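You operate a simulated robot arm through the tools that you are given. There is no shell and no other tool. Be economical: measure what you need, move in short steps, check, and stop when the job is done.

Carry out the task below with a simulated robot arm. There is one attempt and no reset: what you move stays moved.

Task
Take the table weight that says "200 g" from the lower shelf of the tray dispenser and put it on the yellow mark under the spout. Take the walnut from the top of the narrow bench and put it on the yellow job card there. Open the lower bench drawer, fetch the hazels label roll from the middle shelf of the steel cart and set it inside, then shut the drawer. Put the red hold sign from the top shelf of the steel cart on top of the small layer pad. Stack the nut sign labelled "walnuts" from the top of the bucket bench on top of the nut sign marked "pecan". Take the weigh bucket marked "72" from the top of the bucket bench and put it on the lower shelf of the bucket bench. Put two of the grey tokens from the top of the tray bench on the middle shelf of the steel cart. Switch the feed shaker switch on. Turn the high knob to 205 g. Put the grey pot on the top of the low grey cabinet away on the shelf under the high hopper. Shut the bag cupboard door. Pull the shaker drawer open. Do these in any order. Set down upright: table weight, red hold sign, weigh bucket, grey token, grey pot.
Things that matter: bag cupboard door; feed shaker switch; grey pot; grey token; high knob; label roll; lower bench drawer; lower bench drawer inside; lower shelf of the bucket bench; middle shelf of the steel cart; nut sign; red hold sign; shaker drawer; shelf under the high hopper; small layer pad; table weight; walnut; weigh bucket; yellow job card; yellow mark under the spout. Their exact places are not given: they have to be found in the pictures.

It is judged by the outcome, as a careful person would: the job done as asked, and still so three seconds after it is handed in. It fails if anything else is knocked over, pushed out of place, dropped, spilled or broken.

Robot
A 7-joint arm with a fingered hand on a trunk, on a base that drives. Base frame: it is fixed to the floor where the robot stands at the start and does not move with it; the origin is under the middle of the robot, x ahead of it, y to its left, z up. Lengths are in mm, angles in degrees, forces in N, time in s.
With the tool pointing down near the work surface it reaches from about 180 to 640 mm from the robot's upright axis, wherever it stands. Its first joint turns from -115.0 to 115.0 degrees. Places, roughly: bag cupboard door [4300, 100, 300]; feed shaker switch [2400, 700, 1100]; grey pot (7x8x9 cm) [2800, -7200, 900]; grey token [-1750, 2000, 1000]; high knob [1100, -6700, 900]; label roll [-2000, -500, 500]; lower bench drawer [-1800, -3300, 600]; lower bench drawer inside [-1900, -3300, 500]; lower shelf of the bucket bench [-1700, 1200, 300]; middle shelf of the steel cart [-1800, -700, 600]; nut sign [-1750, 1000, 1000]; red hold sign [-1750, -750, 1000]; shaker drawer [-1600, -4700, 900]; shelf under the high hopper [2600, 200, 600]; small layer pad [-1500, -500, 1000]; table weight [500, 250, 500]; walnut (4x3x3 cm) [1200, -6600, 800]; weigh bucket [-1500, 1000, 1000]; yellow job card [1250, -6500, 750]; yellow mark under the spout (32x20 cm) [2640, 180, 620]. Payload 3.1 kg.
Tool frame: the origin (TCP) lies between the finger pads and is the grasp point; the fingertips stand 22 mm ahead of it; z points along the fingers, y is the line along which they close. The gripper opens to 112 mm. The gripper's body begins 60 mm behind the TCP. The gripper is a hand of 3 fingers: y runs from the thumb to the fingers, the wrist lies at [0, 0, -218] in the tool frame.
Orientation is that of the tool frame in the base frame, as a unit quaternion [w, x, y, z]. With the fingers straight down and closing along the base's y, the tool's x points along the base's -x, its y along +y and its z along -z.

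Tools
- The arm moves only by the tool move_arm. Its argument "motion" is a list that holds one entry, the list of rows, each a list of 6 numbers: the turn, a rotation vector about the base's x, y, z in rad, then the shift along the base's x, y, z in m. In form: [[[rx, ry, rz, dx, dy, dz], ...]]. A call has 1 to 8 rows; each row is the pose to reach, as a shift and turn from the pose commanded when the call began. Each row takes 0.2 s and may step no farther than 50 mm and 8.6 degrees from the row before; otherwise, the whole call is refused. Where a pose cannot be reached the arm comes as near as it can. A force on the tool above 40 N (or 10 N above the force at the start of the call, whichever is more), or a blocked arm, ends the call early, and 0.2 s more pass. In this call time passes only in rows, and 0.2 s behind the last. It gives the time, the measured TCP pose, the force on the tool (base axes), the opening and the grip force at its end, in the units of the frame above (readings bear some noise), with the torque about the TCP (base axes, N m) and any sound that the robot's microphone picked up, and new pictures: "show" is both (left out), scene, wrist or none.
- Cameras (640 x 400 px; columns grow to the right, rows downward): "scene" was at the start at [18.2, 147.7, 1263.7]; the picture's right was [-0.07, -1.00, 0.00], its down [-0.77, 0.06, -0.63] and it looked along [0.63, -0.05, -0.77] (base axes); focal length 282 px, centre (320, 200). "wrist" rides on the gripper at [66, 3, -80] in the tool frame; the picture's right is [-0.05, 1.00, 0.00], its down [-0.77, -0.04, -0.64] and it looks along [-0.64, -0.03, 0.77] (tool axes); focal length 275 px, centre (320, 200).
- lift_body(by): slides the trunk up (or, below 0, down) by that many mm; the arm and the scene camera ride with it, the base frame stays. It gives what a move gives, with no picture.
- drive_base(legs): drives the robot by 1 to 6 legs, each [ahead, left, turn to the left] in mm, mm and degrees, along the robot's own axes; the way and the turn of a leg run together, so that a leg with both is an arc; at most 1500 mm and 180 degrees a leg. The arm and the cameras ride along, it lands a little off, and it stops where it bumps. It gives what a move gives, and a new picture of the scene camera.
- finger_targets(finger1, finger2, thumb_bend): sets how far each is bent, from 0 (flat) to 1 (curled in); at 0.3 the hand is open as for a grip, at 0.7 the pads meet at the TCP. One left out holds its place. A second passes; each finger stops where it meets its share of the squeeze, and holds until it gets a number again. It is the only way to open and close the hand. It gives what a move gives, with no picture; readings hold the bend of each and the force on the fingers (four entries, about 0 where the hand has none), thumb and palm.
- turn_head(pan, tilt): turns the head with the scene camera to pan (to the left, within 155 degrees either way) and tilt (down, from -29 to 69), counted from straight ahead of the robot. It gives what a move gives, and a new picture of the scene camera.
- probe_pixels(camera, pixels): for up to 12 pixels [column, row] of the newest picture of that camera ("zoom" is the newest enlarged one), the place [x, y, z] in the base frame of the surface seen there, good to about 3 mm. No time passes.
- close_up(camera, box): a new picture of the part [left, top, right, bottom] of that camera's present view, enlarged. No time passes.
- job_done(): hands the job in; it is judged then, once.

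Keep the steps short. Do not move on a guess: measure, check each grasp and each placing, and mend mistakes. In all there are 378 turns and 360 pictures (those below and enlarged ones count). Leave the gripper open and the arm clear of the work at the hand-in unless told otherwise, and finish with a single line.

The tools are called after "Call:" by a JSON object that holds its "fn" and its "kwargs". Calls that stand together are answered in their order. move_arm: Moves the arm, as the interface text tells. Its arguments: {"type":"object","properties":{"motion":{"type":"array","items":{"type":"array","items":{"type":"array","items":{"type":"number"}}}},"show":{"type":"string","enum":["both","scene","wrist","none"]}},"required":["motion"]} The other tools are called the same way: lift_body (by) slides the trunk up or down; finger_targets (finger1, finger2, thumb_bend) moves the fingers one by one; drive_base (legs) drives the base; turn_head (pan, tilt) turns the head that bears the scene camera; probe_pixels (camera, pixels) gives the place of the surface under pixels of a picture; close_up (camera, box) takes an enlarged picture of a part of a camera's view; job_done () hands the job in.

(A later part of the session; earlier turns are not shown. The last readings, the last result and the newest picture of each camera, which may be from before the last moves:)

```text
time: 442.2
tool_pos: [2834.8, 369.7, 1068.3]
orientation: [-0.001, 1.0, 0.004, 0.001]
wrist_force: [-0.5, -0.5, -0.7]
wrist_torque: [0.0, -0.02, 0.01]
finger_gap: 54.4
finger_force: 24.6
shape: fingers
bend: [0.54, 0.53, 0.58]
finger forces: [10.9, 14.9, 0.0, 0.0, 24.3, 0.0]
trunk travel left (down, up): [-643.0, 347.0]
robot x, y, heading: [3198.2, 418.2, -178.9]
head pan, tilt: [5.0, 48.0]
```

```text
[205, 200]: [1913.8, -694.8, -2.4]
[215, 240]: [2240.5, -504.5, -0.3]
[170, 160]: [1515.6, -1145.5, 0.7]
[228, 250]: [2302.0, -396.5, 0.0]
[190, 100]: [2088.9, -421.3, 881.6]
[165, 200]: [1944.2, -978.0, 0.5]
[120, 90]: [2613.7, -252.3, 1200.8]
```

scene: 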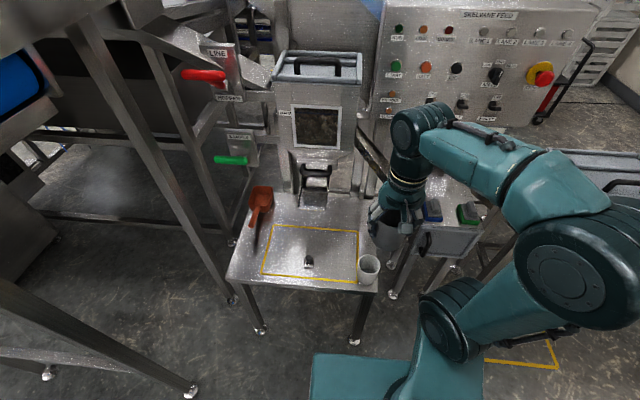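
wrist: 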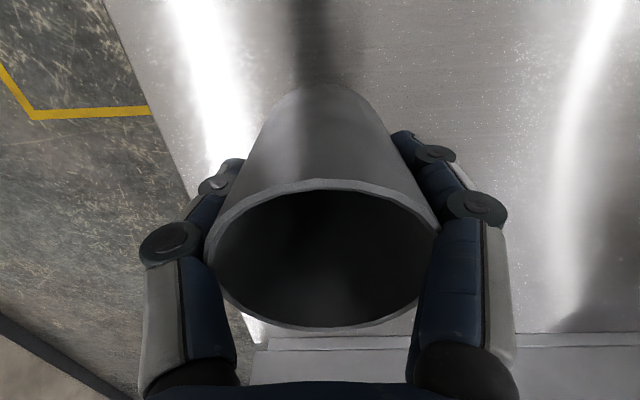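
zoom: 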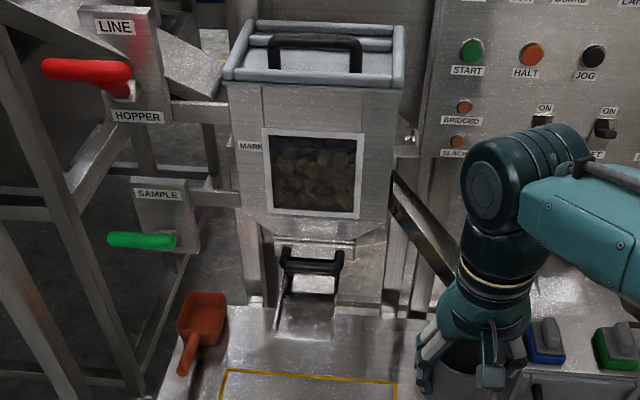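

I'll use the free left strip of the shelf (centre ≈(2712,-35)). Move over, lower, reach in.

Call:
{"fn": "drive_base", "kwargs": {"legs": [[0, 402, -0.9]]}}

Call:
{"fn": "lift_body", "kwargs": {"by": -320}}

Call:
{"fn": "move_arm", "kwargs": {"motion": [[[0, 0, 0, -0.045, 0, 0], [0, 0, 0, -0.09, 0, 0], [0, 0, 0, -0.12, 0, 0]]], "show": "both"}}

```text
time: 444.8
tool_pos: [2836.5, -31.2, 1068.8]
orientation: [-0.003, 1.0, -0.002, 0.0]
wrist_force: [0.0, -0.4, -0.8]
wrist_torque: [0.02, 0.02, 0.04]
finger_gap: 54.5
finger_force: 25.0
shape: fingers
bend: [0.54, 0.53, 0.58]
finger forces: [10.9, 14.9, 0.0, 0.0, 24.3, 0.1]
trunk travel left (down, up): [-643.0, 347.0]
robot x, y, heading: [3197.6, 15.8, -179.7]
head pan, tilt: [5.0, 48.0]
```

scene: 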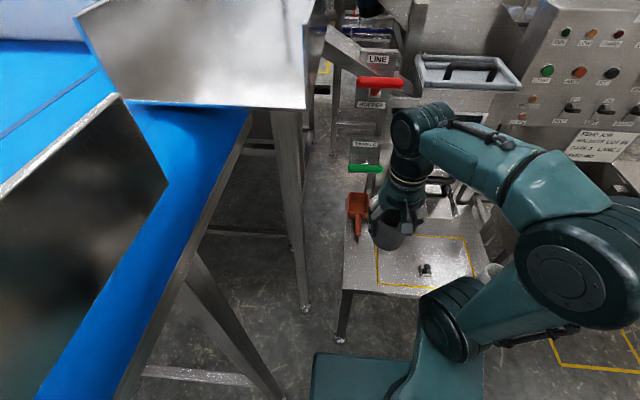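

```text
time: 447.9
tool_pos: [2836.7, -29.8, 747.6]
orientation: [-0.002, 1.0, -0.002, 0.001]
wrist_force: [-1.1, 0.3, -0.4]
wrist_torque: [0.01, 0.0, -0.02]
finger_gap: 54.3
finger_force: 24.5
shape: fingers
bend: [0.54, 0.53, 0.58]
finger forces: [10.8, 14.9, 0.0, 0.0, 24.3, 0.1]
trunk travel left (down, up): [-323.0, 667.0]
robot x, y, heading: [3199.4, 16.0, -179.6]
head pan, tilt: [5.0, 48.0]
```

```text
time: 448.7
tool_pos: [2716.4, -30.2, 747.4]
orientation: [-0.001, 1.0, -0.004, 0.001]
wrist_force: [0.0, 0.1, -0.8]
wrist_torque: [0.02, -0.01, -0.01]
finger_gap: 54.1
finger_force: 24.6
shape: fingers
bend: [0.54, 0.53, 0.58]
finger forces: [10.8, 14.8, 0.0, 0.0, 24.0, 0.1]
trunk travel left (down, up): [-323.0, 667.0]
robot x, y, heading: [3197.2, 17.8, -179.9]
head pan, tilt: [5.0, 48.0]
```

scene: 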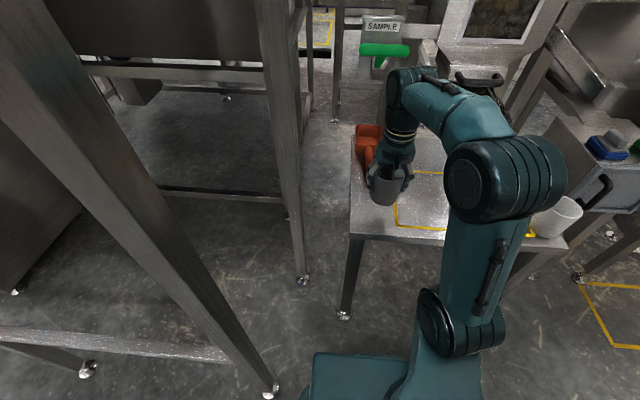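
wrist: 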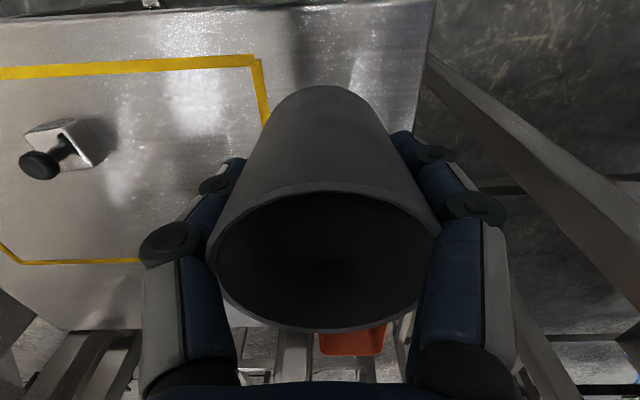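

Call:
{"fn": "move_arm", "kwargs": {"motion": [[[0, 0, 0, 0.004, -0.004, -0.04], [0, 0, 0, 0.004, -0.004, -0.066], [0, 0, 0, 0.004, -0.004, -0.07], [0, 0, 0, 0.004, -0.004, -0.074]]], "show": "wrist"}}

```text
time: 449.7
tool_pos: [2720.3, -34.0, 675.3]
orientation: [-0.001, 1.0, -0.003, 0.001]
wrist_force: [-0.2, -0.6, -0.1]
wrist_torque: [0.0, -0.02, 0.03]
finger_gap: 54.1
finger_force: 24.5
shape: fingers
bend: [0.54, 0.53, 0.58]
finger forces: [10.8, 14.9, 0.0, 0.0, 23.9, 0.0]
trunk travel left (down, up): [-323.0, 667.0]
robot x, y, heading: [3199.4, 20.2, -179.8]
head pan, tilt: [5.0, 48.0]
```

wrist: 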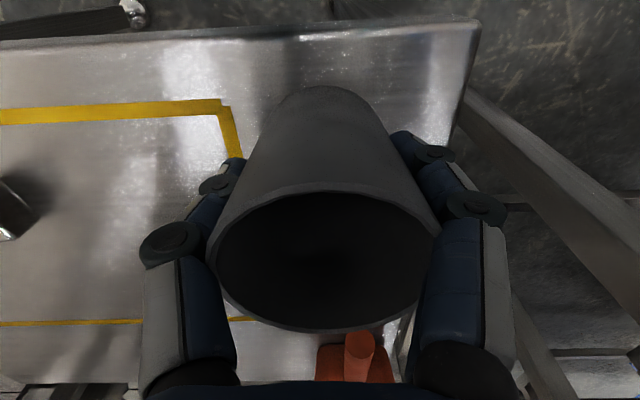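

Call:
{"fn": "move_arm", "kwargs": {"motion": [[[0, 0, 0, 0.0, 0.0, -0.003], [0, 0, 0, 0.0, 0.0, -0.006]]], "show": "none"}}

Call:
{"fn": "finger_targets", "kwargs": {"finger1": 0.45, "finger2": 0.45, "thumb_bend": 0.48}}

Call:
{"fn": "finger_targets", "kwargs": {"finger1": 0.33, "finger2": 0.33, "thumb_bend": 0.33}}

Call:
{"fn": "move_arm", "kwargs": {"motion": [[[0, 0, 0, 0, 0, 0.045], [0, 0, 0, 0, 0, 0.09], [0, 0, 0, 0, 0, 0.13], [0, 0, 0, 0.045, 0, 0.14], [0, 0, 0, 0.09, 0, 0.14]]], "show": "scene"}}

Call:
{"fn": "close_up", "kwargs": {"camera": "scene", "box": [320, 100, 600, 280]}}

```text
time: 450.3
tool_pos: [2721.7, -34.2, 672.8]
orientation: [0.0, 1.0, -0.003, -0.005]
wrist_force: [-4.3, -0.5, 40.6]
wrist_torque: [-0.21, -0.13, 0.02]
finger_gap: 53.9
finger_force: 28.6
shape: fingers
bend: [0.55, 0.55, 0.6]
finger forces: [13.0, 18.3, 0.0, 0.0, 26.9, 0.0]
trunk travel left (down, up): [-323.0, 667.0]
robot x, y, heading: [3197.1, 17.1, -179.8]
head pan, tilt: [5.0, 48.0]
```

```text
time: 451.3
tool_pos: [2722.2, -33.8, 670.1]
orientation: [-0.001, 1.0, -0.003, -0.001]
wrist_force: [-5.4, 1.7, 30.1]
wrist_torque: [-0.1, -0.12, 0.04]
finger_gap: 69.6
finger_force: 14.4
shape: fingers
bend: [0.45, 0.45, 0.48]
finger forces: [3.2, 11.1, 0.0, 0.0, 14.7, 0.0]
trunk travel left (down, up): [-323.0, 667.0]
robot x, y, heading: [3200.0, 16.1, -180.0]
head pan, tilt: [5.0, 48.0]
```

```text
time: 452.3
tool_pos: [2721.8, -33.3, 667.5]
orientation: [-0.002, 1.0, -0.003, 0.001]
wrist_force: [0.2, 0.2, 1.0]
wrist_torque: [-0.02, 0.04, -0.03]
finger_gap: 103.6
finger_force: 1.0
shape: fingers
bend: [0.33, 0.33, 0.33]
finger forces: [0.0, 1.0, 0.1, 0.1, 1.0, 0.0]
trunk travel left (down, up): [-323.0, 667.0]
robot x, y, heading: [3203.0, 15.8, -179.7]
head pan, tilt: [5.0, 48.0]
```

```text
time: 453.5
tool_pos: [2811.7, -34.7, 809.0]
orientation: [-0.002, 1.0, -0.003, 0.001]
wrist_force: [-0.2, -0.5, 0.7]
wrist_torque: [0.02, 0.0, 0.0]
finger_gap: 103.4
finger_force: 0.0
shape: fingers
bend: [0.33, 0.33, 0.33]
finger forces: [0.0, 0.0, 0.0, 0.1, 0.0, 0.0]
trunk travel left (down, up): [-323.0, 667.0]
robot x, y, heading: [3196.4, 19.1, -179.8]
head pan, tilt: [5.0, 48.0]
```

scene: 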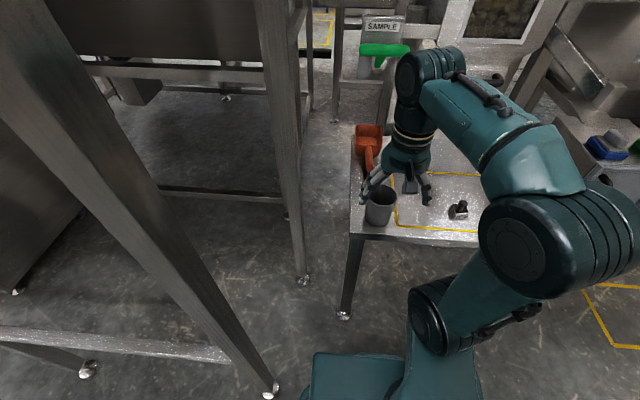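

```text
2.22 times, centred on (460, 190) of scene
```

zoom: 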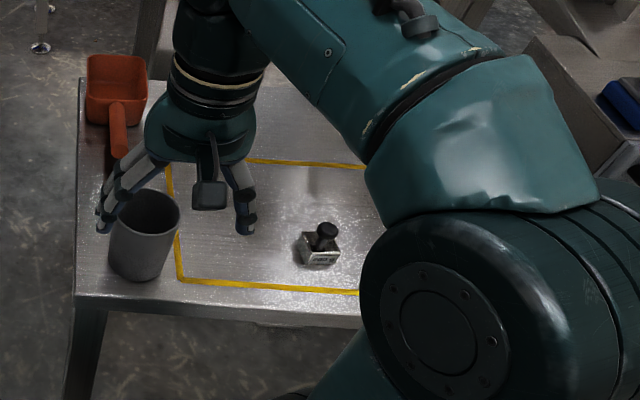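

Pot stands upright; weight and scoop undisturbed. Now drive round by the y≈1760 aisle to the other side.

Call:
{"fn": "drive_base", "kwargs": {"legs": [[-240, 0, 0], [0, -1500, 0], [0, -250, 0], [1500, 0, 0], [860, 0, 0]]}}

Call:
{"fn": "turn_head", "kwargs": {"pan": 0, "tilt": 25}}

```text
time: 475.1
tool_pos: [694.7, 1825.3, 809.4]
orientation: [-0.001, 1.0, -0.024, 0.001]
wrist_force: [0.3, -0.3, 0.1]
wrist_torque: [-0.01, -0.04, 0.0]
finger_gap: 103.3
finger_force: 0.0
shape: fingers
bend: [0.33, 0.33, 0.33]
finger forces: [0.0, 0.0, 0.0, 0.0, 0.0, 0.0]
trunk travel left (down, up): [-323.0, 667.0]
robot x, y, heading: [1081.5, 1864.0, 177.7]
head pan, tilt: [5.0, 48.0]
```

scene: 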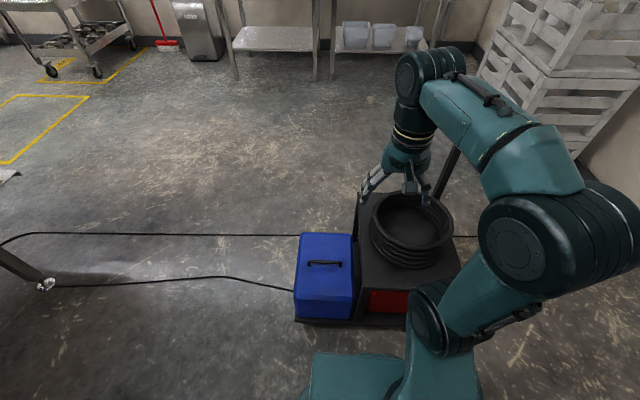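

```text
time: 475.9
tool_pos: [694.4, 1826.9, 809.5]
orientation: [-0.002, 1.0, -0.023, 0.001]
wrist_force: [0.1, 0.5, -0.5]
wrist_torque: [-0.03, 0.02, -0.02]
finger_gap: 103.2
finger_force: 0.1
shape: fingers
bend: [0.33, 0.33, 0.33]
finger forces: [0.1, 0.0, 0.1, 0.1, 0.0, 0.0]
trunk travel left (down, up): [-323.0, 667.0]
robot x, y, heading: [1086.6, 1858.4, 177.7]
head pan, tilt: [0.0, 25.0]
```

scene: 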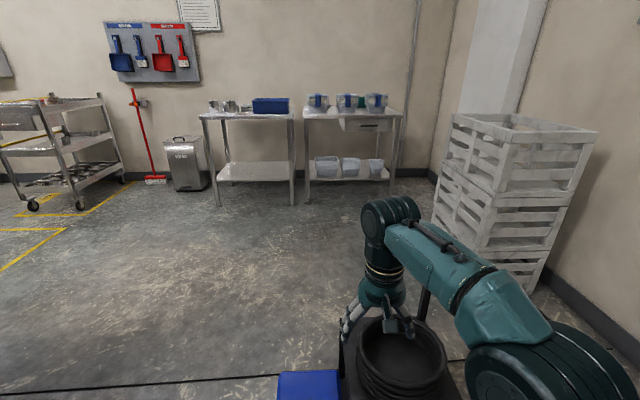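

Call:
{"fn": "drive_base", "kwargs": {"legs": [[0, 660, 2.3], [1500, 0, 0], [150, 0, 0]]}}

Call:
{"fn": "turn_head", "kwargs": {"pan": 0, "tilt": 30}}

Call:
{"fn": "close_up", "kwargs": {"camera": "scene", "box": [160, 100, 480, 300]}}

```text
time: 487.5
tool_pos: [-933.4, 1147.5, 808.6]
orientation: [-0.002, 1.0, -0.004, 0.001]
wrist_force: [0.1, -0.4, 1.0]
wrist_torque: [-0.01, -0.02, 0.01]
finger_gap: 103.6
finger_force: 0.1
shape: fingers
bend: [0.33, 0.33, 0.33]
finger forces: [0.0, 0.0, 0.1, 0.1, 0.0, 0.1]
trunk travel left (down, up): [-323.0, 667.0]
robot x, y, heading: [-545.1, 1200.1, 180.0]
head pan, tilt: [0.0, 25.0]
```

scene: 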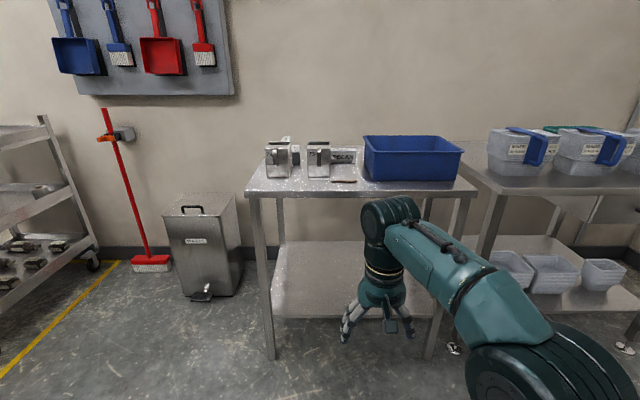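

```text
time: 488.1
tool_pos: [-933.3, 1147.9, 809.2]
orientation: [-0.001, 1.0, -0.004, 0.0]
wrist_force: [-0.2, -0.9, 0.1]
wrist_torque: [0.01, 0.02, 0.01]
finger_gap: 103.5
finger_force: 0.1
shape: fingers
bend: [0.33, 0.33, 0.33]
finger forces: [0.0, 0.1, 0.1, 0.1, 0.0, 0.0]
trunk travel left (down, up): [-323.0, 667.0]
robot x, y, heading: [-548.0, 1198.4, 179.7]
head pan, tilt: [0.0, 30.0]
```

scene: 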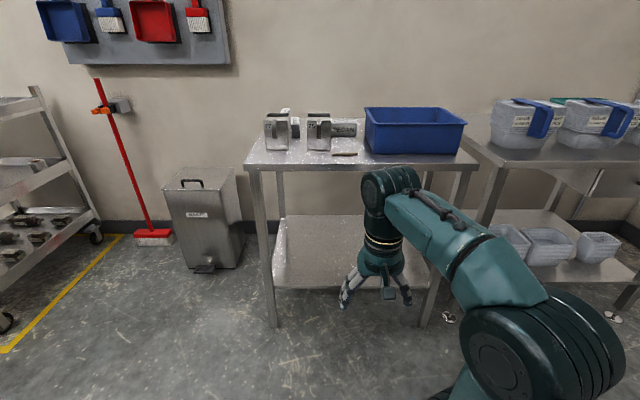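

```text
2.00 times, centred on (320, 200) of scene
```

zoom: 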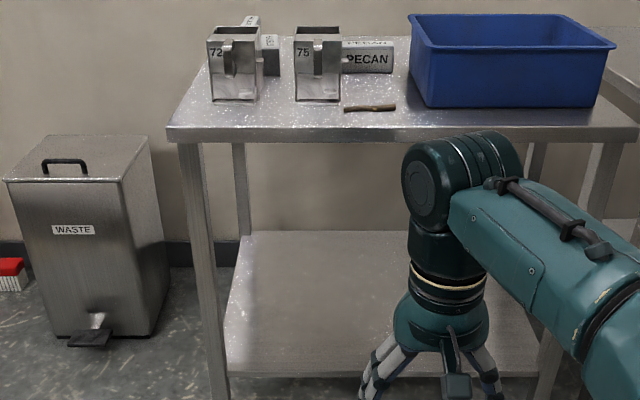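

Bucket bench found: buckets 72 and 75, PECAN sign. Raise and look from above.

Call:
{"fn": "lift_body", "kwargs": {"by": 330}}

Call:
{"fn": "drive_base", "kwargs": {"legs": [[300, 0, 0]]}}

Call:
{"fn": "turn_head", "kwargs": {"pan": 10, "tilt": 45}}

Call:
{"fn": "close_up", "kwargs": {"camera": "scene", "box": [180, 60, 420, 210]}}

```text
time: 491.4
tool_pos: [-932.4, 1147.6, 1139.5]
orientation: [-0.002, 1.0, -0.005, 0.001]
wrist_force: [0.3, 0.9, 0.3]
wrist_torque: [-0.03, 0.0, 0.0]
finger_gap: 103.4
finger_force: 0.2
shape: fingers
bend: [0.33, 0.33, 0.33]
finger forces: [0.0, 0.1, 0.0, 0.1, 0.0, 0.1]
trunk travel left (down, up): [-653.0, 337.0]
robot x, y, heading: [-546.8, 1198.7, 180.1]
head pan, tilt: [0.0, 30.0]
```

```text
time: 493.4
tool_pos: [-1230.4, 1149.1, 1138.7]
orientation: [-0.002, 1.0, -0.005, 0.001]
wrist_force: [-0.2, -0.9, -0.3]
wrist_torque: [-0.02, 0.01, -0.03]
finger_gap: 103.2
finger_force: 0.1
shape: fingers
bend: [0.33, 0.33, 0.33]
finger forces: [0.0, 0.0, 0.0, 0.0, 0.0, 0.0]
trunk travel left (down, up): [-653.0, 337.0]
robot x, y, heading: [-837.2, 1198.1, 179.5]
head pan, tilt: [0.0, 30.0]
```

scene: 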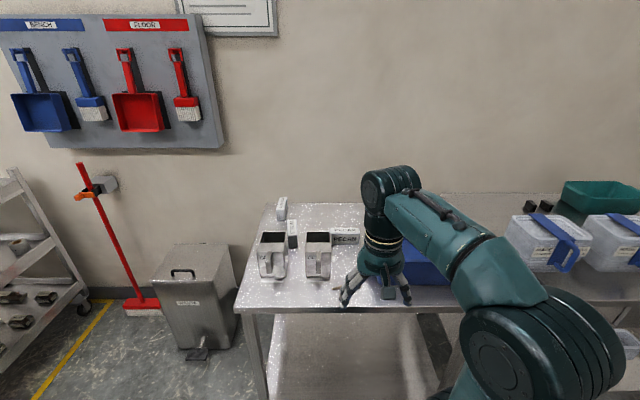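

```text
time: 494.2
tool_pos: [-1229.6, 1147.5, 1139.7]
orientation: [-0.002, 1.0, -0.006, 0.001]
wrist_force: [-0.3, 0.1, -0.6]
wrist_torque: [0.0, -0.01, 0.0]
finger_gap: 103.4
finger_force: 0.1
shape: fingers
bend: [0.33, 0.33, 0.33]
finger forces: [0.0, 0.0, 0.1, 0.0, 0.1, 0.0]
trunk travel left (down, up): [-653.0, 337.0]
robot x, y, heading: [-843.0, 1199.4, 179.8]
head pan, tilt: [10.0, 45.0]
```

scene: 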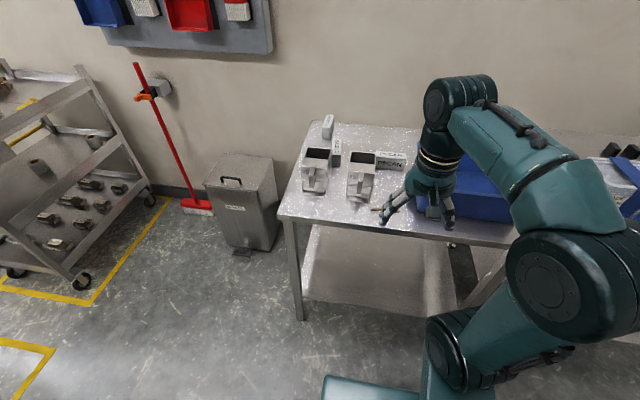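

```text
2.67 times, centred on (300, 135) of scene
```

zoom: 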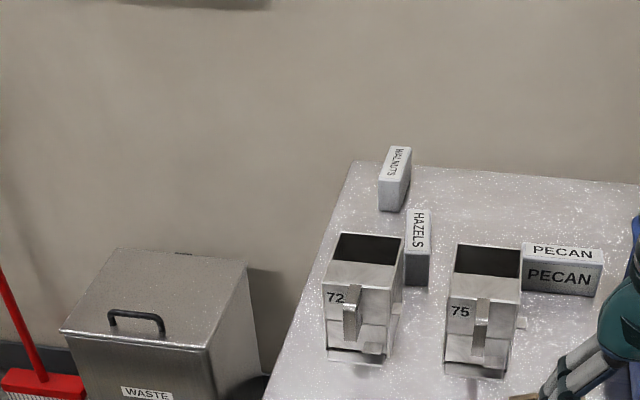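

Call:
{"fn": "probe_pixels", "kwargs": {"camera": "zoom", "pixels": [[397, 155], [395, 175], [385, 200], [400, 205], [535, 252], [590, 255], [530, 290], [595, 290], [420, 215], [415, 280], [365, 340], [480, 200]]}}

Call:
{"fn": "probe_pixels", "kwargs": {"camera": "zoom", "pixels": [[335, 263], [400, 270], [345, 237], [400, 240], [330, 350], [380, 360], [350, 320], [455, 275], [520, 280], [360, 165], [370, 270], [372, 250]]}}

```text
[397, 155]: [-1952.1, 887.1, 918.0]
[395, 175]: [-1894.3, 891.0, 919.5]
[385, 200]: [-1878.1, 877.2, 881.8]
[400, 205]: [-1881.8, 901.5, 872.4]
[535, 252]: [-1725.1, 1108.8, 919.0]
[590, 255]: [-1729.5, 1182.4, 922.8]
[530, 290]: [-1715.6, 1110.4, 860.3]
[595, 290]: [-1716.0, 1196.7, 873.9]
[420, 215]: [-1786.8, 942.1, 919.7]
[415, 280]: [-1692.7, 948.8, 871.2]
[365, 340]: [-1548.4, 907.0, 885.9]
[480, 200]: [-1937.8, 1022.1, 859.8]
```

```text
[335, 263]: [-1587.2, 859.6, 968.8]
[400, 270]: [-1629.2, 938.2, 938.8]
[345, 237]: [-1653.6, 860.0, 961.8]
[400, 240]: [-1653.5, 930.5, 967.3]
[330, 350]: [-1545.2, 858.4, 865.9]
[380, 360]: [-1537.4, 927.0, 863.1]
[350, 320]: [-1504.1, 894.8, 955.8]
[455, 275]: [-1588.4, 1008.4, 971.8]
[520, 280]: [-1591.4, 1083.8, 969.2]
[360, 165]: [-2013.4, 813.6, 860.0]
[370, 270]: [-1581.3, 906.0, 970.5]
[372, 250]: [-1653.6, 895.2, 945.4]
```

Call:
{"fn": "turn_head", "kwargs": {"pan": 0, "tilt": 62}}

Call:
{"fn": "probe_pixels", "kwargs": {"camera": "scene", "pixels": [[250, 140], [420, 140], [250, 200], [330, 180], [300, 180], [200, 300], [280, 300]]}}

```text
time: 495.0
tool_pos: [-1230.1, 1148.2, 1139.0]
orientation: [-0.001, 1.0, -0.006, 0.002]
wrist_force: [0.3, 0.5, -0.9]
wrist_torque: [0.0, 0.01, -0.01]
finger_gap: 103.9
finger_force: 0.2
shape: fingers
bend: [0.33, 0.33, 0.33]
finger forces: [0.1, 0.0, 0.0, 0.0, 0.0, 0.0]
trunk travel left (down, up): [-653.0, 337.0]
robot x, y, heading: [-840.1, 1198.4, 179.5]
head pan, tilt: [0.0, 62.0]
```

scene: 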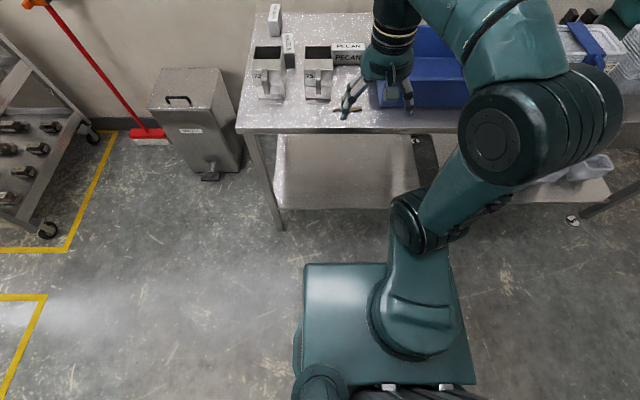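

```text
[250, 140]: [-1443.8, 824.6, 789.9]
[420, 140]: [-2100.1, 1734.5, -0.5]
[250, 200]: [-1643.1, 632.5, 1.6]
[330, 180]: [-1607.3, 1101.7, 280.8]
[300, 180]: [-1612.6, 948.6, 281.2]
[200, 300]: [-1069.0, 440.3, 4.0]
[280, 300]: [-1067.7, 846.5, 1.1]
```

Table front edge x≈-1440. First bucket 72: centre ≈(-1600,897), top z 970. Move so the hand is over it.

Call:
{"fn": "drive_base", "kwargs": {"legs": [[0, 253, 0], [300, 0, 0]]}}

Call:
{"fn": "finger_targets", "kwargs": {"finger1": 0.3, "finger2": 0.3, "thumb_bend": 0.3}}

Call:
{"fn": "move_arm", "kwargs": {"motion": [[[0, 0, 0, -0.035, 0, -0.03], [0, 0, 0, -0.07, 0, -0.05]]], "show": "both"}}

```text
time: 498.4
tool_pos: [-1527.8, 896.1, 1138.8]
orientation: [-0.002, 1.0, -0.005, 0.001]
wrist_force: [-0.7, 0.6, 0.2]
wrist_torque: [-0.01, 0.01, 0.03]
finger_gap: 103.3
finger_force: 0.0
shape: fingers
bend: [0.33, 0.33, 0.33]
finger forces: [0.0, 0.0, 0.1, 0.0, 0.0, 0.0]
trunk travel left (down, up): [-653.0, 337.0]
robot x, y, heading: [-1139.8, 946.1, 179.6]
head pan, tilt: [0.0, 62.0]
```

scene: 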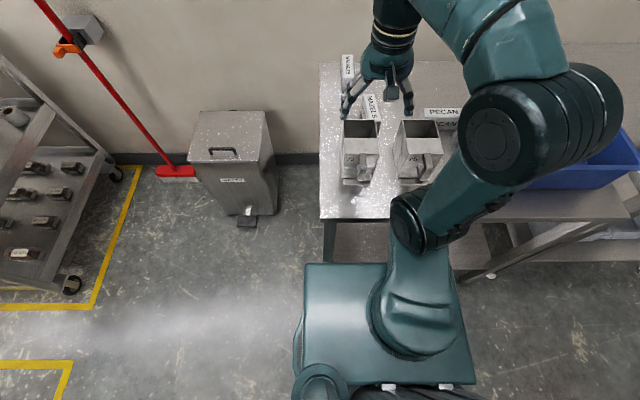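

```text
time: 499.4
tool_pos: [-1526.8, 896.7, 1138.8]
orientation: [-0.001, 1.0, -0.005, 0.001]
wrist_force: [-0.3, -0.7, 0.4]
wrist_torque: [0.0, -0.01, 0.01]
finger_gap: 111.3
finger_force: 0.1
shape: fingers
bend: [0.3, 0.3, 0.3]
finger forces: [0.1, 0.0, 0.1, 0.1, 0.1, 0.0]
trunk travel left (down, up): [-653.0, 337.0]
robot x, y, heading: [-1139.7, 947.8, 179.9]
head pan, tilt: [0.0, 62.0]
```

```text
time: 500.0
tool_pos: [-1598.4, 894.8, 1088.7]
orientation: [-0.002, 1.0, -0.006, 0.001]
wrist_force: [0.1, 0.3, 0.3]
wrist_torque: [-0.01, -0.03, 0.01]
finger_gap: 111.2
finger_force: 0.1
shape: fingers
bend: [0.3, 0.3, 0.3]
finger forces: [0.0, 0.0, 0.1, 0.0, 0.0, 0.1]
trunk travel left (down, up): [-653.0, 337.0]
robot x, y, heading: [-1138.3, 948.3, 179.8]
head pan, tilt: [0.0, 62.0]
```

scene: 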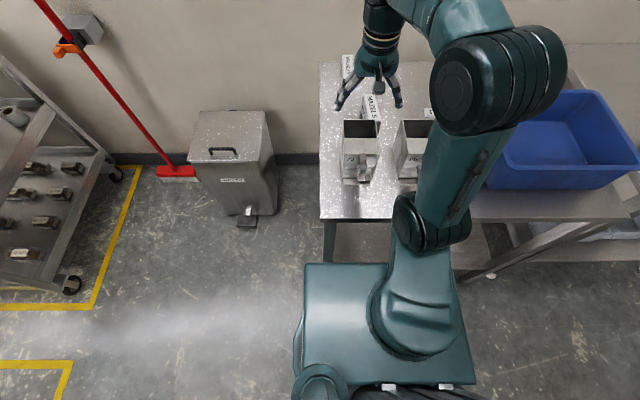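
wrist: 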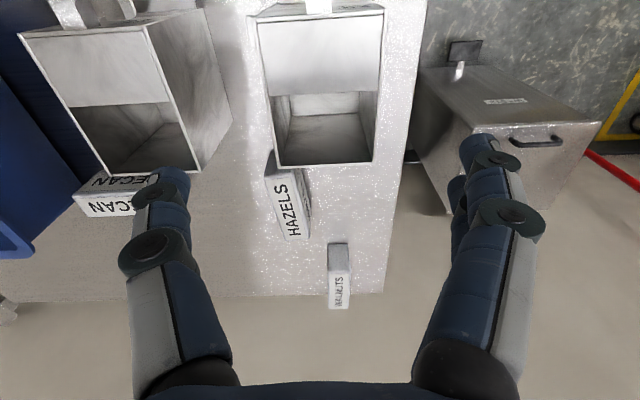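

Call:
{"fn": "probe_pixels", "kwargs": {"camera": "wrist", "pixels": [[259, 20], [381, 12], [274, 160], [370, 158], [320, 50], [320, 90], [320, 140], [320, 5]]}}

```text
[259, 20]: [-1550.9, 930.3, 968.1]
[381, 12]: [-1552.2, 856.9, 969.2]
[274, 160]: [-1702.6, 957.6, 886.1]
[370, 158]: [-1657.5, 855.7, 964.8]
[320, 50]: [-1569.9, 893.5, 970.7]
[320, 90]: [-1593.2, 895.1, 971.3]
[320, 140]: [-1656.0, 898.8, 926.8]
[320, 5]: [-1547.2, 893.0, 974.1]
```

Centred. Descend to z≈938 and grip across the 75 mm width.

Call:
{"fn": "move_arm", "kwargs": {"motion": [[[0, 0, 0, -0.003, -0.002, -0.045], [0, 0, 0, -0.003, -0.002, -0.09], [0, 0, 0, -0.003, -0.002, -0.13], [0, 0, 0, -0.003, -0.002, -0.15]]], "show": "none"}}

Call:
{"fn": "finger_targets", "kwargs": {"finger1": 0.7, "finger2": 0.7, "thumb_bend": 0.7}}

Call:
{"fn": "move_arm", "kwargs": {"motion": [[[0, 0, 0, 0, 0, 0.03], [0, 0, 0, 0, 0, 0.07], [0, 0, 0, 0, 0, 0.11]]], "show": "both"}}

```text
time: 501.0
tool_pos: [-1600.6, 895.2, 942.4]
orientation: [-0.001, 1.0, -0.005, -0.002]
wrist_force: [-4.3, -1.4, 10.1]
wrist_torque: [-0.01, -0.1, 0.0]
finger_gap: 114.4
finger_force: 5.1
shape: fingers
bend: [0.3, 0.3, 0.3]
finger forces: [2.5, 2.6, 0.0, 0.1, 4.9, 0.0]
trunk travel left (down, up): [-653.0, 337.0]
robot x, y, heading: [-1138.6, 944.8, 180.0]
head pan, tilt: [0.0, 62.0]
```

```text
time: 502.0
tool_pos: [-1599.7, 896.1, 941.3]
orientation: [-0.001, 1.0, -0.005, 0.0]
wrist_force: [-6.3, 3.4, 17.8]
wrist_torque: [0.01, -0.06, -0.07]
finger_gap: 79.6
finger_force: 31.8
shape: fingers
bend: [0.59, 0.59, 0.59]
finger forces: [15.8, 15.8, 0.0, 0.1, 32.3, 0.0]
trunk travel left (down, up): [-653.0, 337.0]
robot x, y, heading: [-1139.8, 948.7, 179.6]
head pan, tilt: [0.0, 62.0]
```

```text
time: 502.8
tool_pos: [-1598.8, 893.7, 1048.9]
orientation: [-0.002, 1.0, -0.005, 0.002]
wrist_force: [0.1, 0.5, -2.8]
wrist_torque: [0.02, 0.05, -0.01]
finger_gap: 79.3
finger_force: 29.0
shape: fingers
bend: [0.59, 0.59, 0.59]
finger forces: [14.7, 15.0, 0.1, 0.0, 29.1, 0.0]
trunk travel left (down, up): [-653.0, 337.0]
robot x, y, heading: [-1142.5, 945.4, 179.9]
head pan, tilt: [0.0, 62.0]
```

scene: 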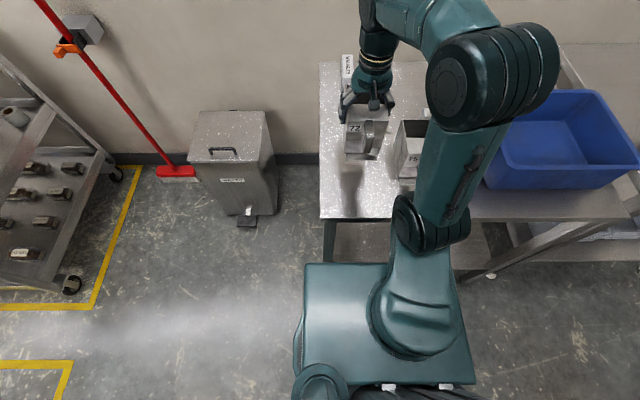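
wrist: 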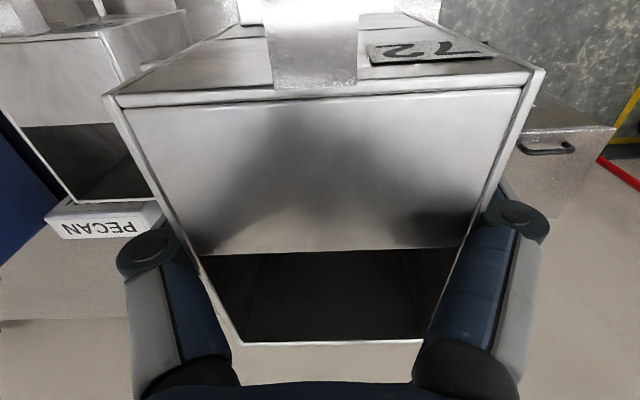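

Call:
{"fn": "close_up", "kwargs": {"camera": "scene", "box": [310, 70, 430, 170]}}

Call:
{"fn": "probe_pixels", "kwargs": {"camera": "wrist", "pixels": [[110, 95], [540, 72], [240, 340], [420, 340], [320, 95], [320, 240], [300, 60], [440, 20]]}}

```text
4.00 times, centred on (370, 120) of scene
```

zoom: 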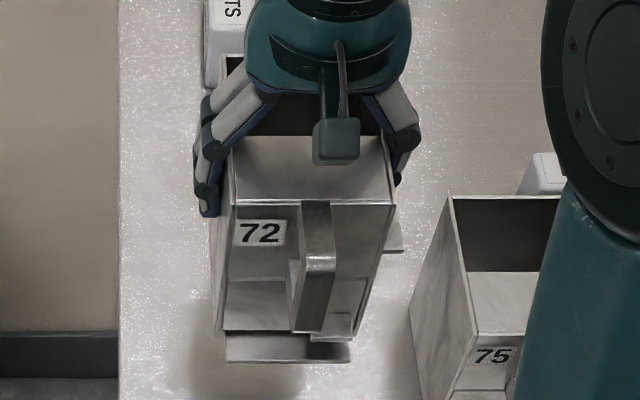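

```text
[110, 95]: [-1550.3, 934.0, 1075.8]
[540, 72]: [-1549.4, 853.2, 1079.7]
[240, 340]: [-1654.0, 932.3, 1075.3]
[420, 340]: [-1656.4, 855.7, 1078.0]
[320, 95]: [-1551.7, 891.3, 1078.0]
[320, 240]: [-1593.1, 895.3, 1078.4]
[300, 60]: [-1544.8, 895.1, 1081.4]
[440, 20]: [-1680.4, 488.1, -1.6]
```

Bucket is level in the hand. Back off, lower the trunk and look at the lower shelf.

Call:
{"fn": "drive_base", "kwargs": {"legs": [[-380, 0, 0]]}}

Call:
{"fn": "lift_body", "kwargs": {"by": -400}}

Call:
{"fn": "lift_body", "kwargs": {"by": -250}}

Call:
{"fn": "turn_head", "kwargs": {"pan": 0, "tilt": 25}}

```text
time: 505.3
tool_pos: [-1212.2, 893.2, 1049.6]
orientation: [-0.002, 1.0, -0.006, 0.001]
wrist_force: [0.8, 1.0, -3.9]
wrist_torque: [-0.01, 0.03, -0.01]
finger_gap: 79.5
finger_force: 28.6
shape: fingers
bend: [0.59, 0.59, 0.59]
finger forces: [14.6, 15.0, 0.0, 0.0, 29.1, 0.0]
trunk travel left (down, up): [-653.0, 337.0]
robot x, y, heading: [-756.0, 944.2, 179.5]
head pan, tilt: [0.0, 62.0]
```

scene: 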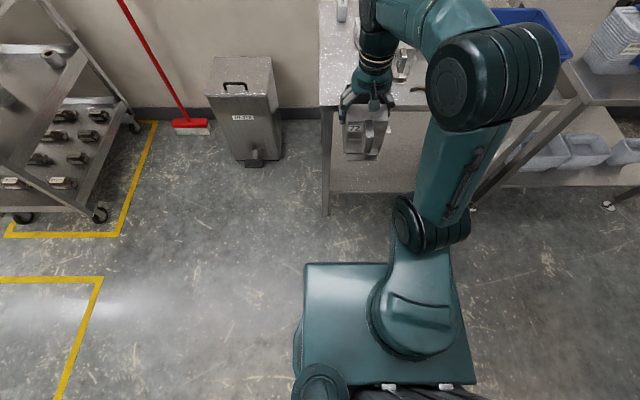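

```text
time: 509.1
tool_pos: [-1211.6, 893.9, 648.9]
orientation: [-0.001, 1.0, -0.006, 0.001]
wrist_force: [1.0, 0.1, -3.5]
wrist_torque: [0.03, 0.06, 0.01]
finger_gap: 79.4
finger_force: 29.1
shape: fingers
bend: [0.59, 0.59, 0.59]
finger forces: [14.6, 14.9, 0.0, 0.1, 29.0, 0.0]
trunk travel left (down, up): [-253.0, 737.0]
robot x, y, heading: [-746.9, 942.7, 179.3]
head pan, tilt: [0.0, 62.0]
```

```text
time: 511.7
tool_pos: [-1212.8, 893.6, 399.2]
orientation: [-0.001, 1.0, -0.006, 0.001]
wrist_force: [-0.2, 0.1, -3.2]
wrist_torque: [0.0, 0.04, 0.01]
finger_gap: 79.4
finger_force: 29.5
shape: fingers
bend: [0.59, 0.59, 0.59]
finger forces: [14.5, 14.9, 0.0, 0.0, 28.9, 0.1]
trunk travel left (down, up): [-3.0, 987.0]
robot x, y, heading: [-749.6, 943.5, 179.5]
head pan, tilt: [0.0, 62.0]
```

```text
time: 512.7
tool_pos: [-1210.7, 894.0, 399.4]
orientation: [-0.001, 1.0, -0.006, 0.001]
wrist_force: [-0.2, 0.1, -4.1]
wrist_torque: [0.02, 0.03, 0.01]
finger_gap: 79.6
finger_force: 28.9
shape: fingers
bend: [0.59, 0.59, 0.59]
finger forces: [14.5, 14.9, 0.1, 0.1, 28.9, 0.0]
trunk travel left (down, up): [-3.0, 987.0]
robot x, y, heading: [-749.6, 942.6, 179.6]
head pan, tilt: [0.0, 25.0]
```

scene: 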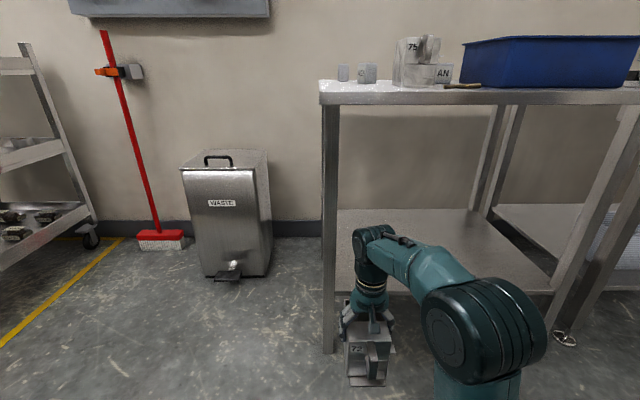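

Call:
{"fn": "probe_pixels", "kwargs": {"camera": "scene", "pixels": [[480, 275], [500, 287], [520, 283], [400, 215], [565, 250], [580, 150], [330, 200], [430, 98], [430, 104]]}}

```text
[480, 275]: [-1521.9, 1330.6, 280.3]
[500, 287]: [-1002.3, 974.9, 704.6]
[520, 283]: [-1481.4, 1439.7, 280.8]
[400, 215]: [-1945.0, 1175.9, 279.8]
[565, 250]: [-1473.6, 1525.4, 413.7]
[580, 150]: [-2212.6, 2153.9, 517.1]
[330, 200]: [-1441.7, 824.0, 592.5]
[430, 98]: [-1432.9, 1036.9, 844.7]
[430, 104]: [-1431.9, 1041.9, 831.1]
```

Call:
{"fn": "drive_base", "kwargs": {"legs": [[0, -257, 0.4], [250, 0, 0]]}}

Call:
{"fn": "drive_base", "kwargs": {"legs": [[120, 0, 0]]}}

Call:
{"fn": "close_up", "kwargs": {"camera": "wrist", "box": [0, 0, 640, 400]}}

```text
time: 516.0
tool_pos: [-1454.7, 1142.0, 398.0]
orientation: [-0.002, 1.0, -0.001, 0.0]
wrist_force: [0.2, -0.2, -3.9]
wrist_torque: [0.01, 0.05, -0.01]
finger_gap: 79.6
finger_force: 29.7
shape: fingers
bend: [0.59, 0.59, 0.59]
finger forces: [14.5, 14.8, 0.1, 0.2, 28.8, 0.0]
trunk travel left (down, up): [-3.0, 987.0]
robot x, y, heading: [-994.0, 1199.6, -179.7]
head pan, tilt: [0.0, 25.0]
```

scene: 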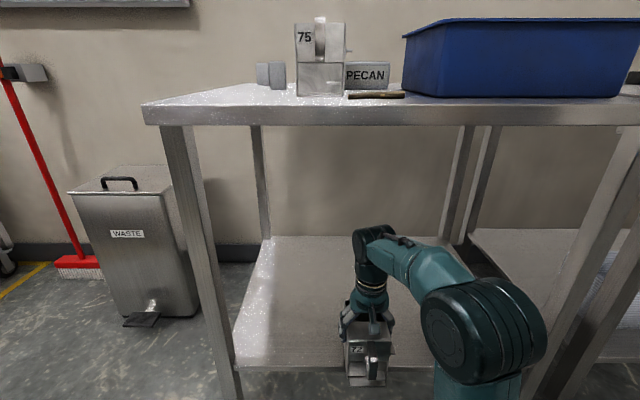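

```text
time: 517.2
tool_pos: [-1576.3, 1142.4, 400.2]
orientation: [-0.002, 1.0, -0.001, 0.0]
wrist_force: [-0.5, -1.1, -3.4]
wrist_torque: [-0.01, 0.03, -0.03]
finger_gap: 79.3
finger_force: 29.3
shape: fingers
bend: [0.59, 0.59, 0.59]
finger forces: [14.5, 14.9, 0.0, 0.0, 28.8, 0.1]
trunk travel left (down, up): [-3.0, 987.0]
robot x, y, heading: [-1117.7, 1197.4, -179.8]
head pan, tilt: [0.0, 25.0]
```

scene: 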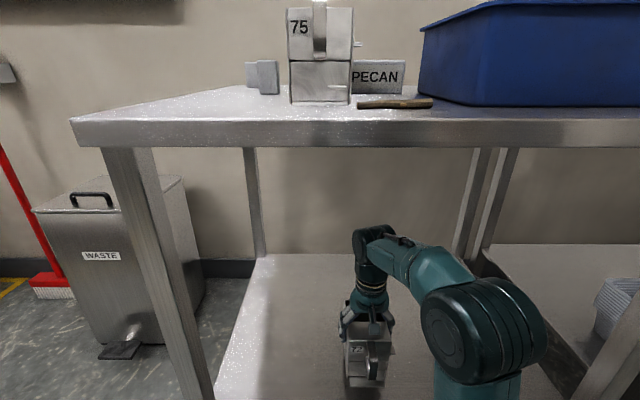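

```text
1.00 times, centred on (320, 200) of wrist (not enlarged: the box is as wide or as high as the picture)
```

zoom: 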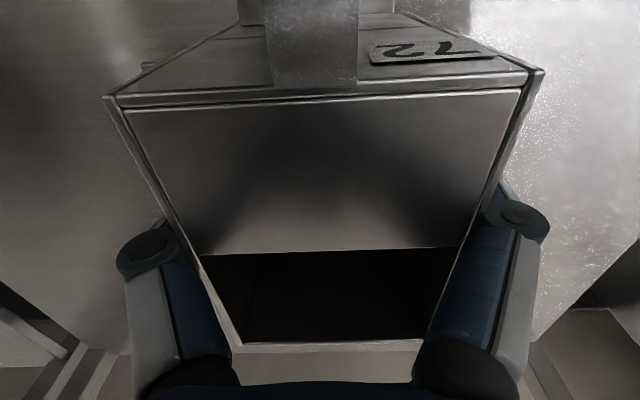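

Over the shelf. Lower until contact (~38 mm).

Call:
{"fn": "move_arm", "kwargs": {"motion": [[[0, 0, 0, 0, 0, -0.02], [0, 0, 0, 0, 0, -0.032], [0, 0, 0, 0, 0, -0.036], [0, 0, 0, 0, 0, -0.039]]], "show": "none"}}

```text
time: 518.2
tool_pos: [-1576.5, 1141.8, 362.1]
orientation: [-0.002, 1.0, -0.001, -0.001]
wrist_force: [-0.5, 0.3, 13.3]
wrist_torque: [-0.06, -0.04, -0.02]
finger_gap: 79.6
finger_force: 30.6
shape: fingers
bend: [0.59, 0.59, 0.59]
finger forces: [16.0, 15.8, 0.0, 0.0, 29.9, 0.0]
trunk travel left (down, up): [-3.0, 987.0]
robot x, y, heading: [-1114.9, 1199.8, -179.8]
head pan, tilt: [0.0, 25.0]
```

Contact. Release, rise and check.

Call:
{"fn": "finger_targets", "kwargs": {"finger1": 0.3, "finger2": 0.3, "thumb_bend": 0.3}}

Call:
{"fn": "move_arm", "kwargs": {"motion": [[[0, 0, 0, 0, 0, 0.03], [0, 0, 0, 0, 0, 0.07], [0, 0, 0, 0.0, 0, 0.1]]], "show": "wrist"}}

Call:
{"fn": "drive_base", "kwargs": {"legs": [[-350, 0, 0]]}}

```text
time: 519.2
tool_pos: [-1575.0, 1142.5, 360.7]
orientation: [-0.001, 1.0, -0.001, 0.0]
wrist_force: [-2.9, -3.7, 15.4]
wrist_torque: [-0.2, -0.11, -0.08]
finger_gap: 115.8
finger_force: 8.0
shape: fingers
bend: [0.3, 0.3, 0.3]
finger forces: [5.1, 5.6, 0.0, 0.1, 4.5, 0.1]
trunk travel left (down, up): [-3.0, 987.0]
robot x, y, heading: [-1118.7, 1196.4, -179.8]
head pan, tilt: [0.0, 25.0]
```

```text
time: 520.0
tool_pos: [-1576.0, 1143.6, 458.0]
orientation: [-0.001, 1.0, 0.0, 0.001]
wrist_force: [-0.2, 0.2, 0.6]
wrist_torque: [0.0, 0.0, 0.0]
finger_gap: 112.0
finger_force: 0.0
shape: fingers
bend: [0.3, 0.3, 0.3]
finger forces: [0.0, 0.1, 0.1, 0.1, 0.1, 0.0]
trunk travel left (down, up): [-3.0, 987.0]
robot x, y, heading: [-1116.3, 1197.5, -179.9]
head pan, tilt: [0.0, 25.0]
```

wrist: 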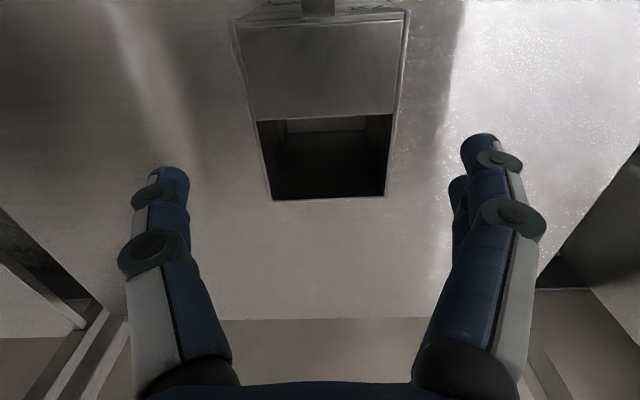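

```text
time: 522.3
tool_pos: [-1225.4, 1142.1, 459.3]
orientation: [-0.002, 1.0, 0.001, 0.001]
wrist_force: [-0.5, 0.6, 0.2]
wrist_torque: [0.02, 0.0, 0.0]
finger_gap: 111.7
finger_force: 0.0
shape: fingers
bend: [0.3, 0.3, 0.3]
finger forces: [0.0, 0.1, 0.0, 0.0, 0.0, 0.1]
trunk travel left (down, up): [-3.0, 987.0]
robot x, y, heading: [-766.9, 1200.9, -179.7]
head pan, tilt: [0.0, 25.0]
```

scene: 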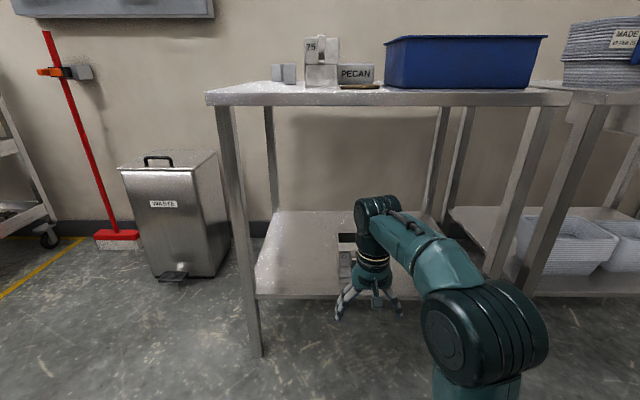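

Bucket 72 stands on the lower shelf. Now the WALNUTS sign: raise, re-position, and reach in with the hand pitched 40°.

Call:
{"fn": "lift_body", "kwargs": {"by": 400}}

Call:
{"fn": "lift_body", "kwargs": {"by": 190}}

Call:
{"fn": "drive_base", "kwargs": {"legs": [[0, 258, 0], [378, 0, 0]]}}

Call:
{"fn": "move_arm", "kwargs": {"motion": [[[0, 0.1, 0, -0.04, 0, 0.01], [0, 0.2, 0, -0.08, 0, 0.01], [0, 0.3, 0, -0.12, 0, 0.01], [0, 0.4, 0, -0.16, 0, 0.01], [0, 0.5, 0, -0.2, 0, 0.0], [0, 0.6, 0, -0.24, 0, 0.0], [0, 0.7, 0, -0.28, 0, 0.0]]], "show": "both"}}

```text
time: 526.1
tool_pos: [-1225.1, 1142.4, 858.7]
orientation: [-0.001, 1.0, 0.002, 0.001]
wrist_force: [0.4, 0.7, 0.9]
wrist_torque: [-0.03, -0.02, -0.01]
finger_gap: 112.0
finger_force: 0.1
shape: fingers
bend: [0.3, 0.3, 0.3]
finger forces: [0.0, 0.0, 0.0, 0.0, 0.1, 0.0]
trunk travel left (down, up): [-403.0, 587.0]
robot x, y, heading: [-769.9, 1199.8, -179.6]
head pan, tilt: [0.0, 25.0]
```

```text
time: 528.2
tool_pos: [-1225.2, 1143.5, 1048.9]
orientation: [-0.002, 1.0, 0.002, 0.001]
wrist_force: [-0.3, 0.1, 0.3]
wrist_torque: [0.02, 0.01, 0.0]
finger_gap: 112.1
finger_force: 0.1
shape: fingers
bend: [0.3, 0.3, 0.3]
finger forces: [0.0, 0.0, 0.0, 0.1, 0.0, 0.0]
trunk travel left (down, up): [-593.0, 397.0]
robot x, y, heading: [-762.9, 1199.3, -179.1]
head pan, tilt: [0.0, 25.0]
```

```text
time: 532.0
tool_pos: [-1603.2, 879.8, 1048.3]
orientation: [-0.002, 1.0, 0.003, 0.001]
wrist_force: [-0.5, 0.0, -0.5]
wrist_torque: [0.0, 0.01, 0.0]
finger_gap: 112.1
finger_force: 0.0
shape: fingers
bend: [0.3, 0.3, 0.3]
finger forces: [0.0, 0.0, 0.0, 0.0, 0.1, 0.0]
trunk travel left (down, up): [-593.0, 397.0]
robot x, y, heading: [-1145.3, 941.0, -179.4]
head pan, tilt: [0.0, 25.0]
```

scene: 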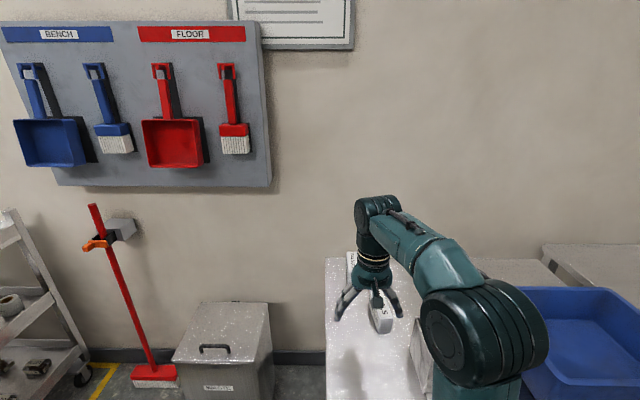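

```text
time: 533.6
tool_pos: [-1883.9, 879.6, 1046.1]
orientation: [-0.003, 0.939, 0.002, -0.343]
wrist_force: [0.6, -0.4, 0.2]
wrist_torque: [0.0, -0.01, 0.02]
finger_gap: 111.9
finger_force: 0.1
shape: fingers
bend: [0.3, 0.3, 0.3]
finger forces: [0.1, 0.1, 0.0, 0.1, 0.0, 0.1]
trunk travel left (down, up): [-593.0, 397.0]
robot x, y, heading: [-1145.2, 939.0, -179.2]
head pan, tilt: [0.0, 25.0]
```

scene: 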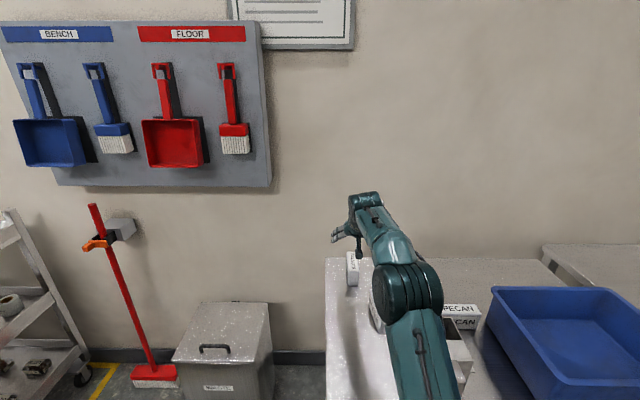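
wrist: 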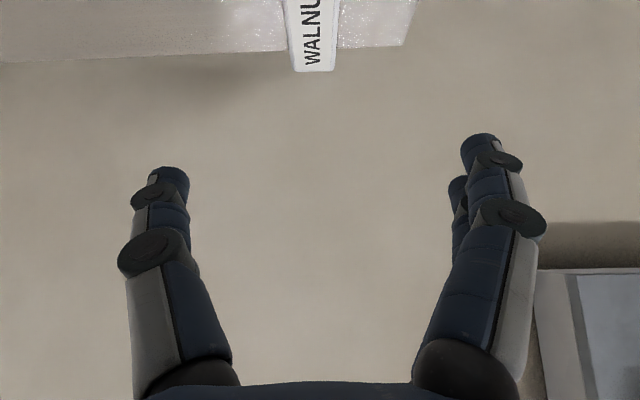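

Call:
{"fn": "probe_pixels", "kwargs": {"camera": "wrist", "pixels": [[315, 64], [313, 30], [295, 40], [335, 40], [312, 5], [370, 30]]}}

Call:
{"fn": "close_up", "kwargs": {"camera": "scene", "box": [310, 230, 390, 300]}}

```text
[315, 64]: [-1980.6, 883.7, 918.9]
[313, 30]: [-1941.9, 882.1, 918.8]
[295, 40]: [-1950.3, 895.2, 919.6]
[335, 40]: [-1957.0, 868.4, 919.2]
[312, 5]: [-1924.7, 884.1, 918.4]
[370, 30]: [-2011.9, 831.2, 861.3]
```

```text
5.71 times, centred on (350, 265) of scene
```

zoom: 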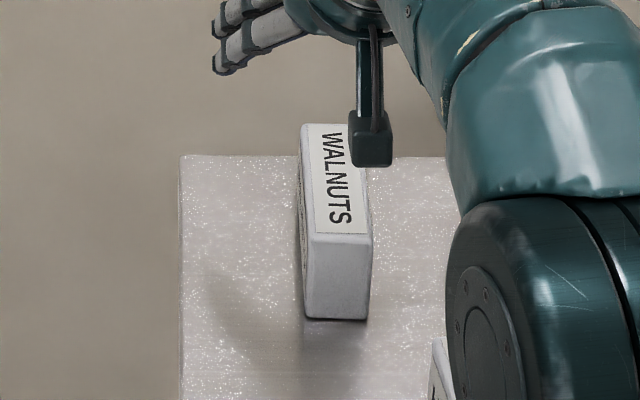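

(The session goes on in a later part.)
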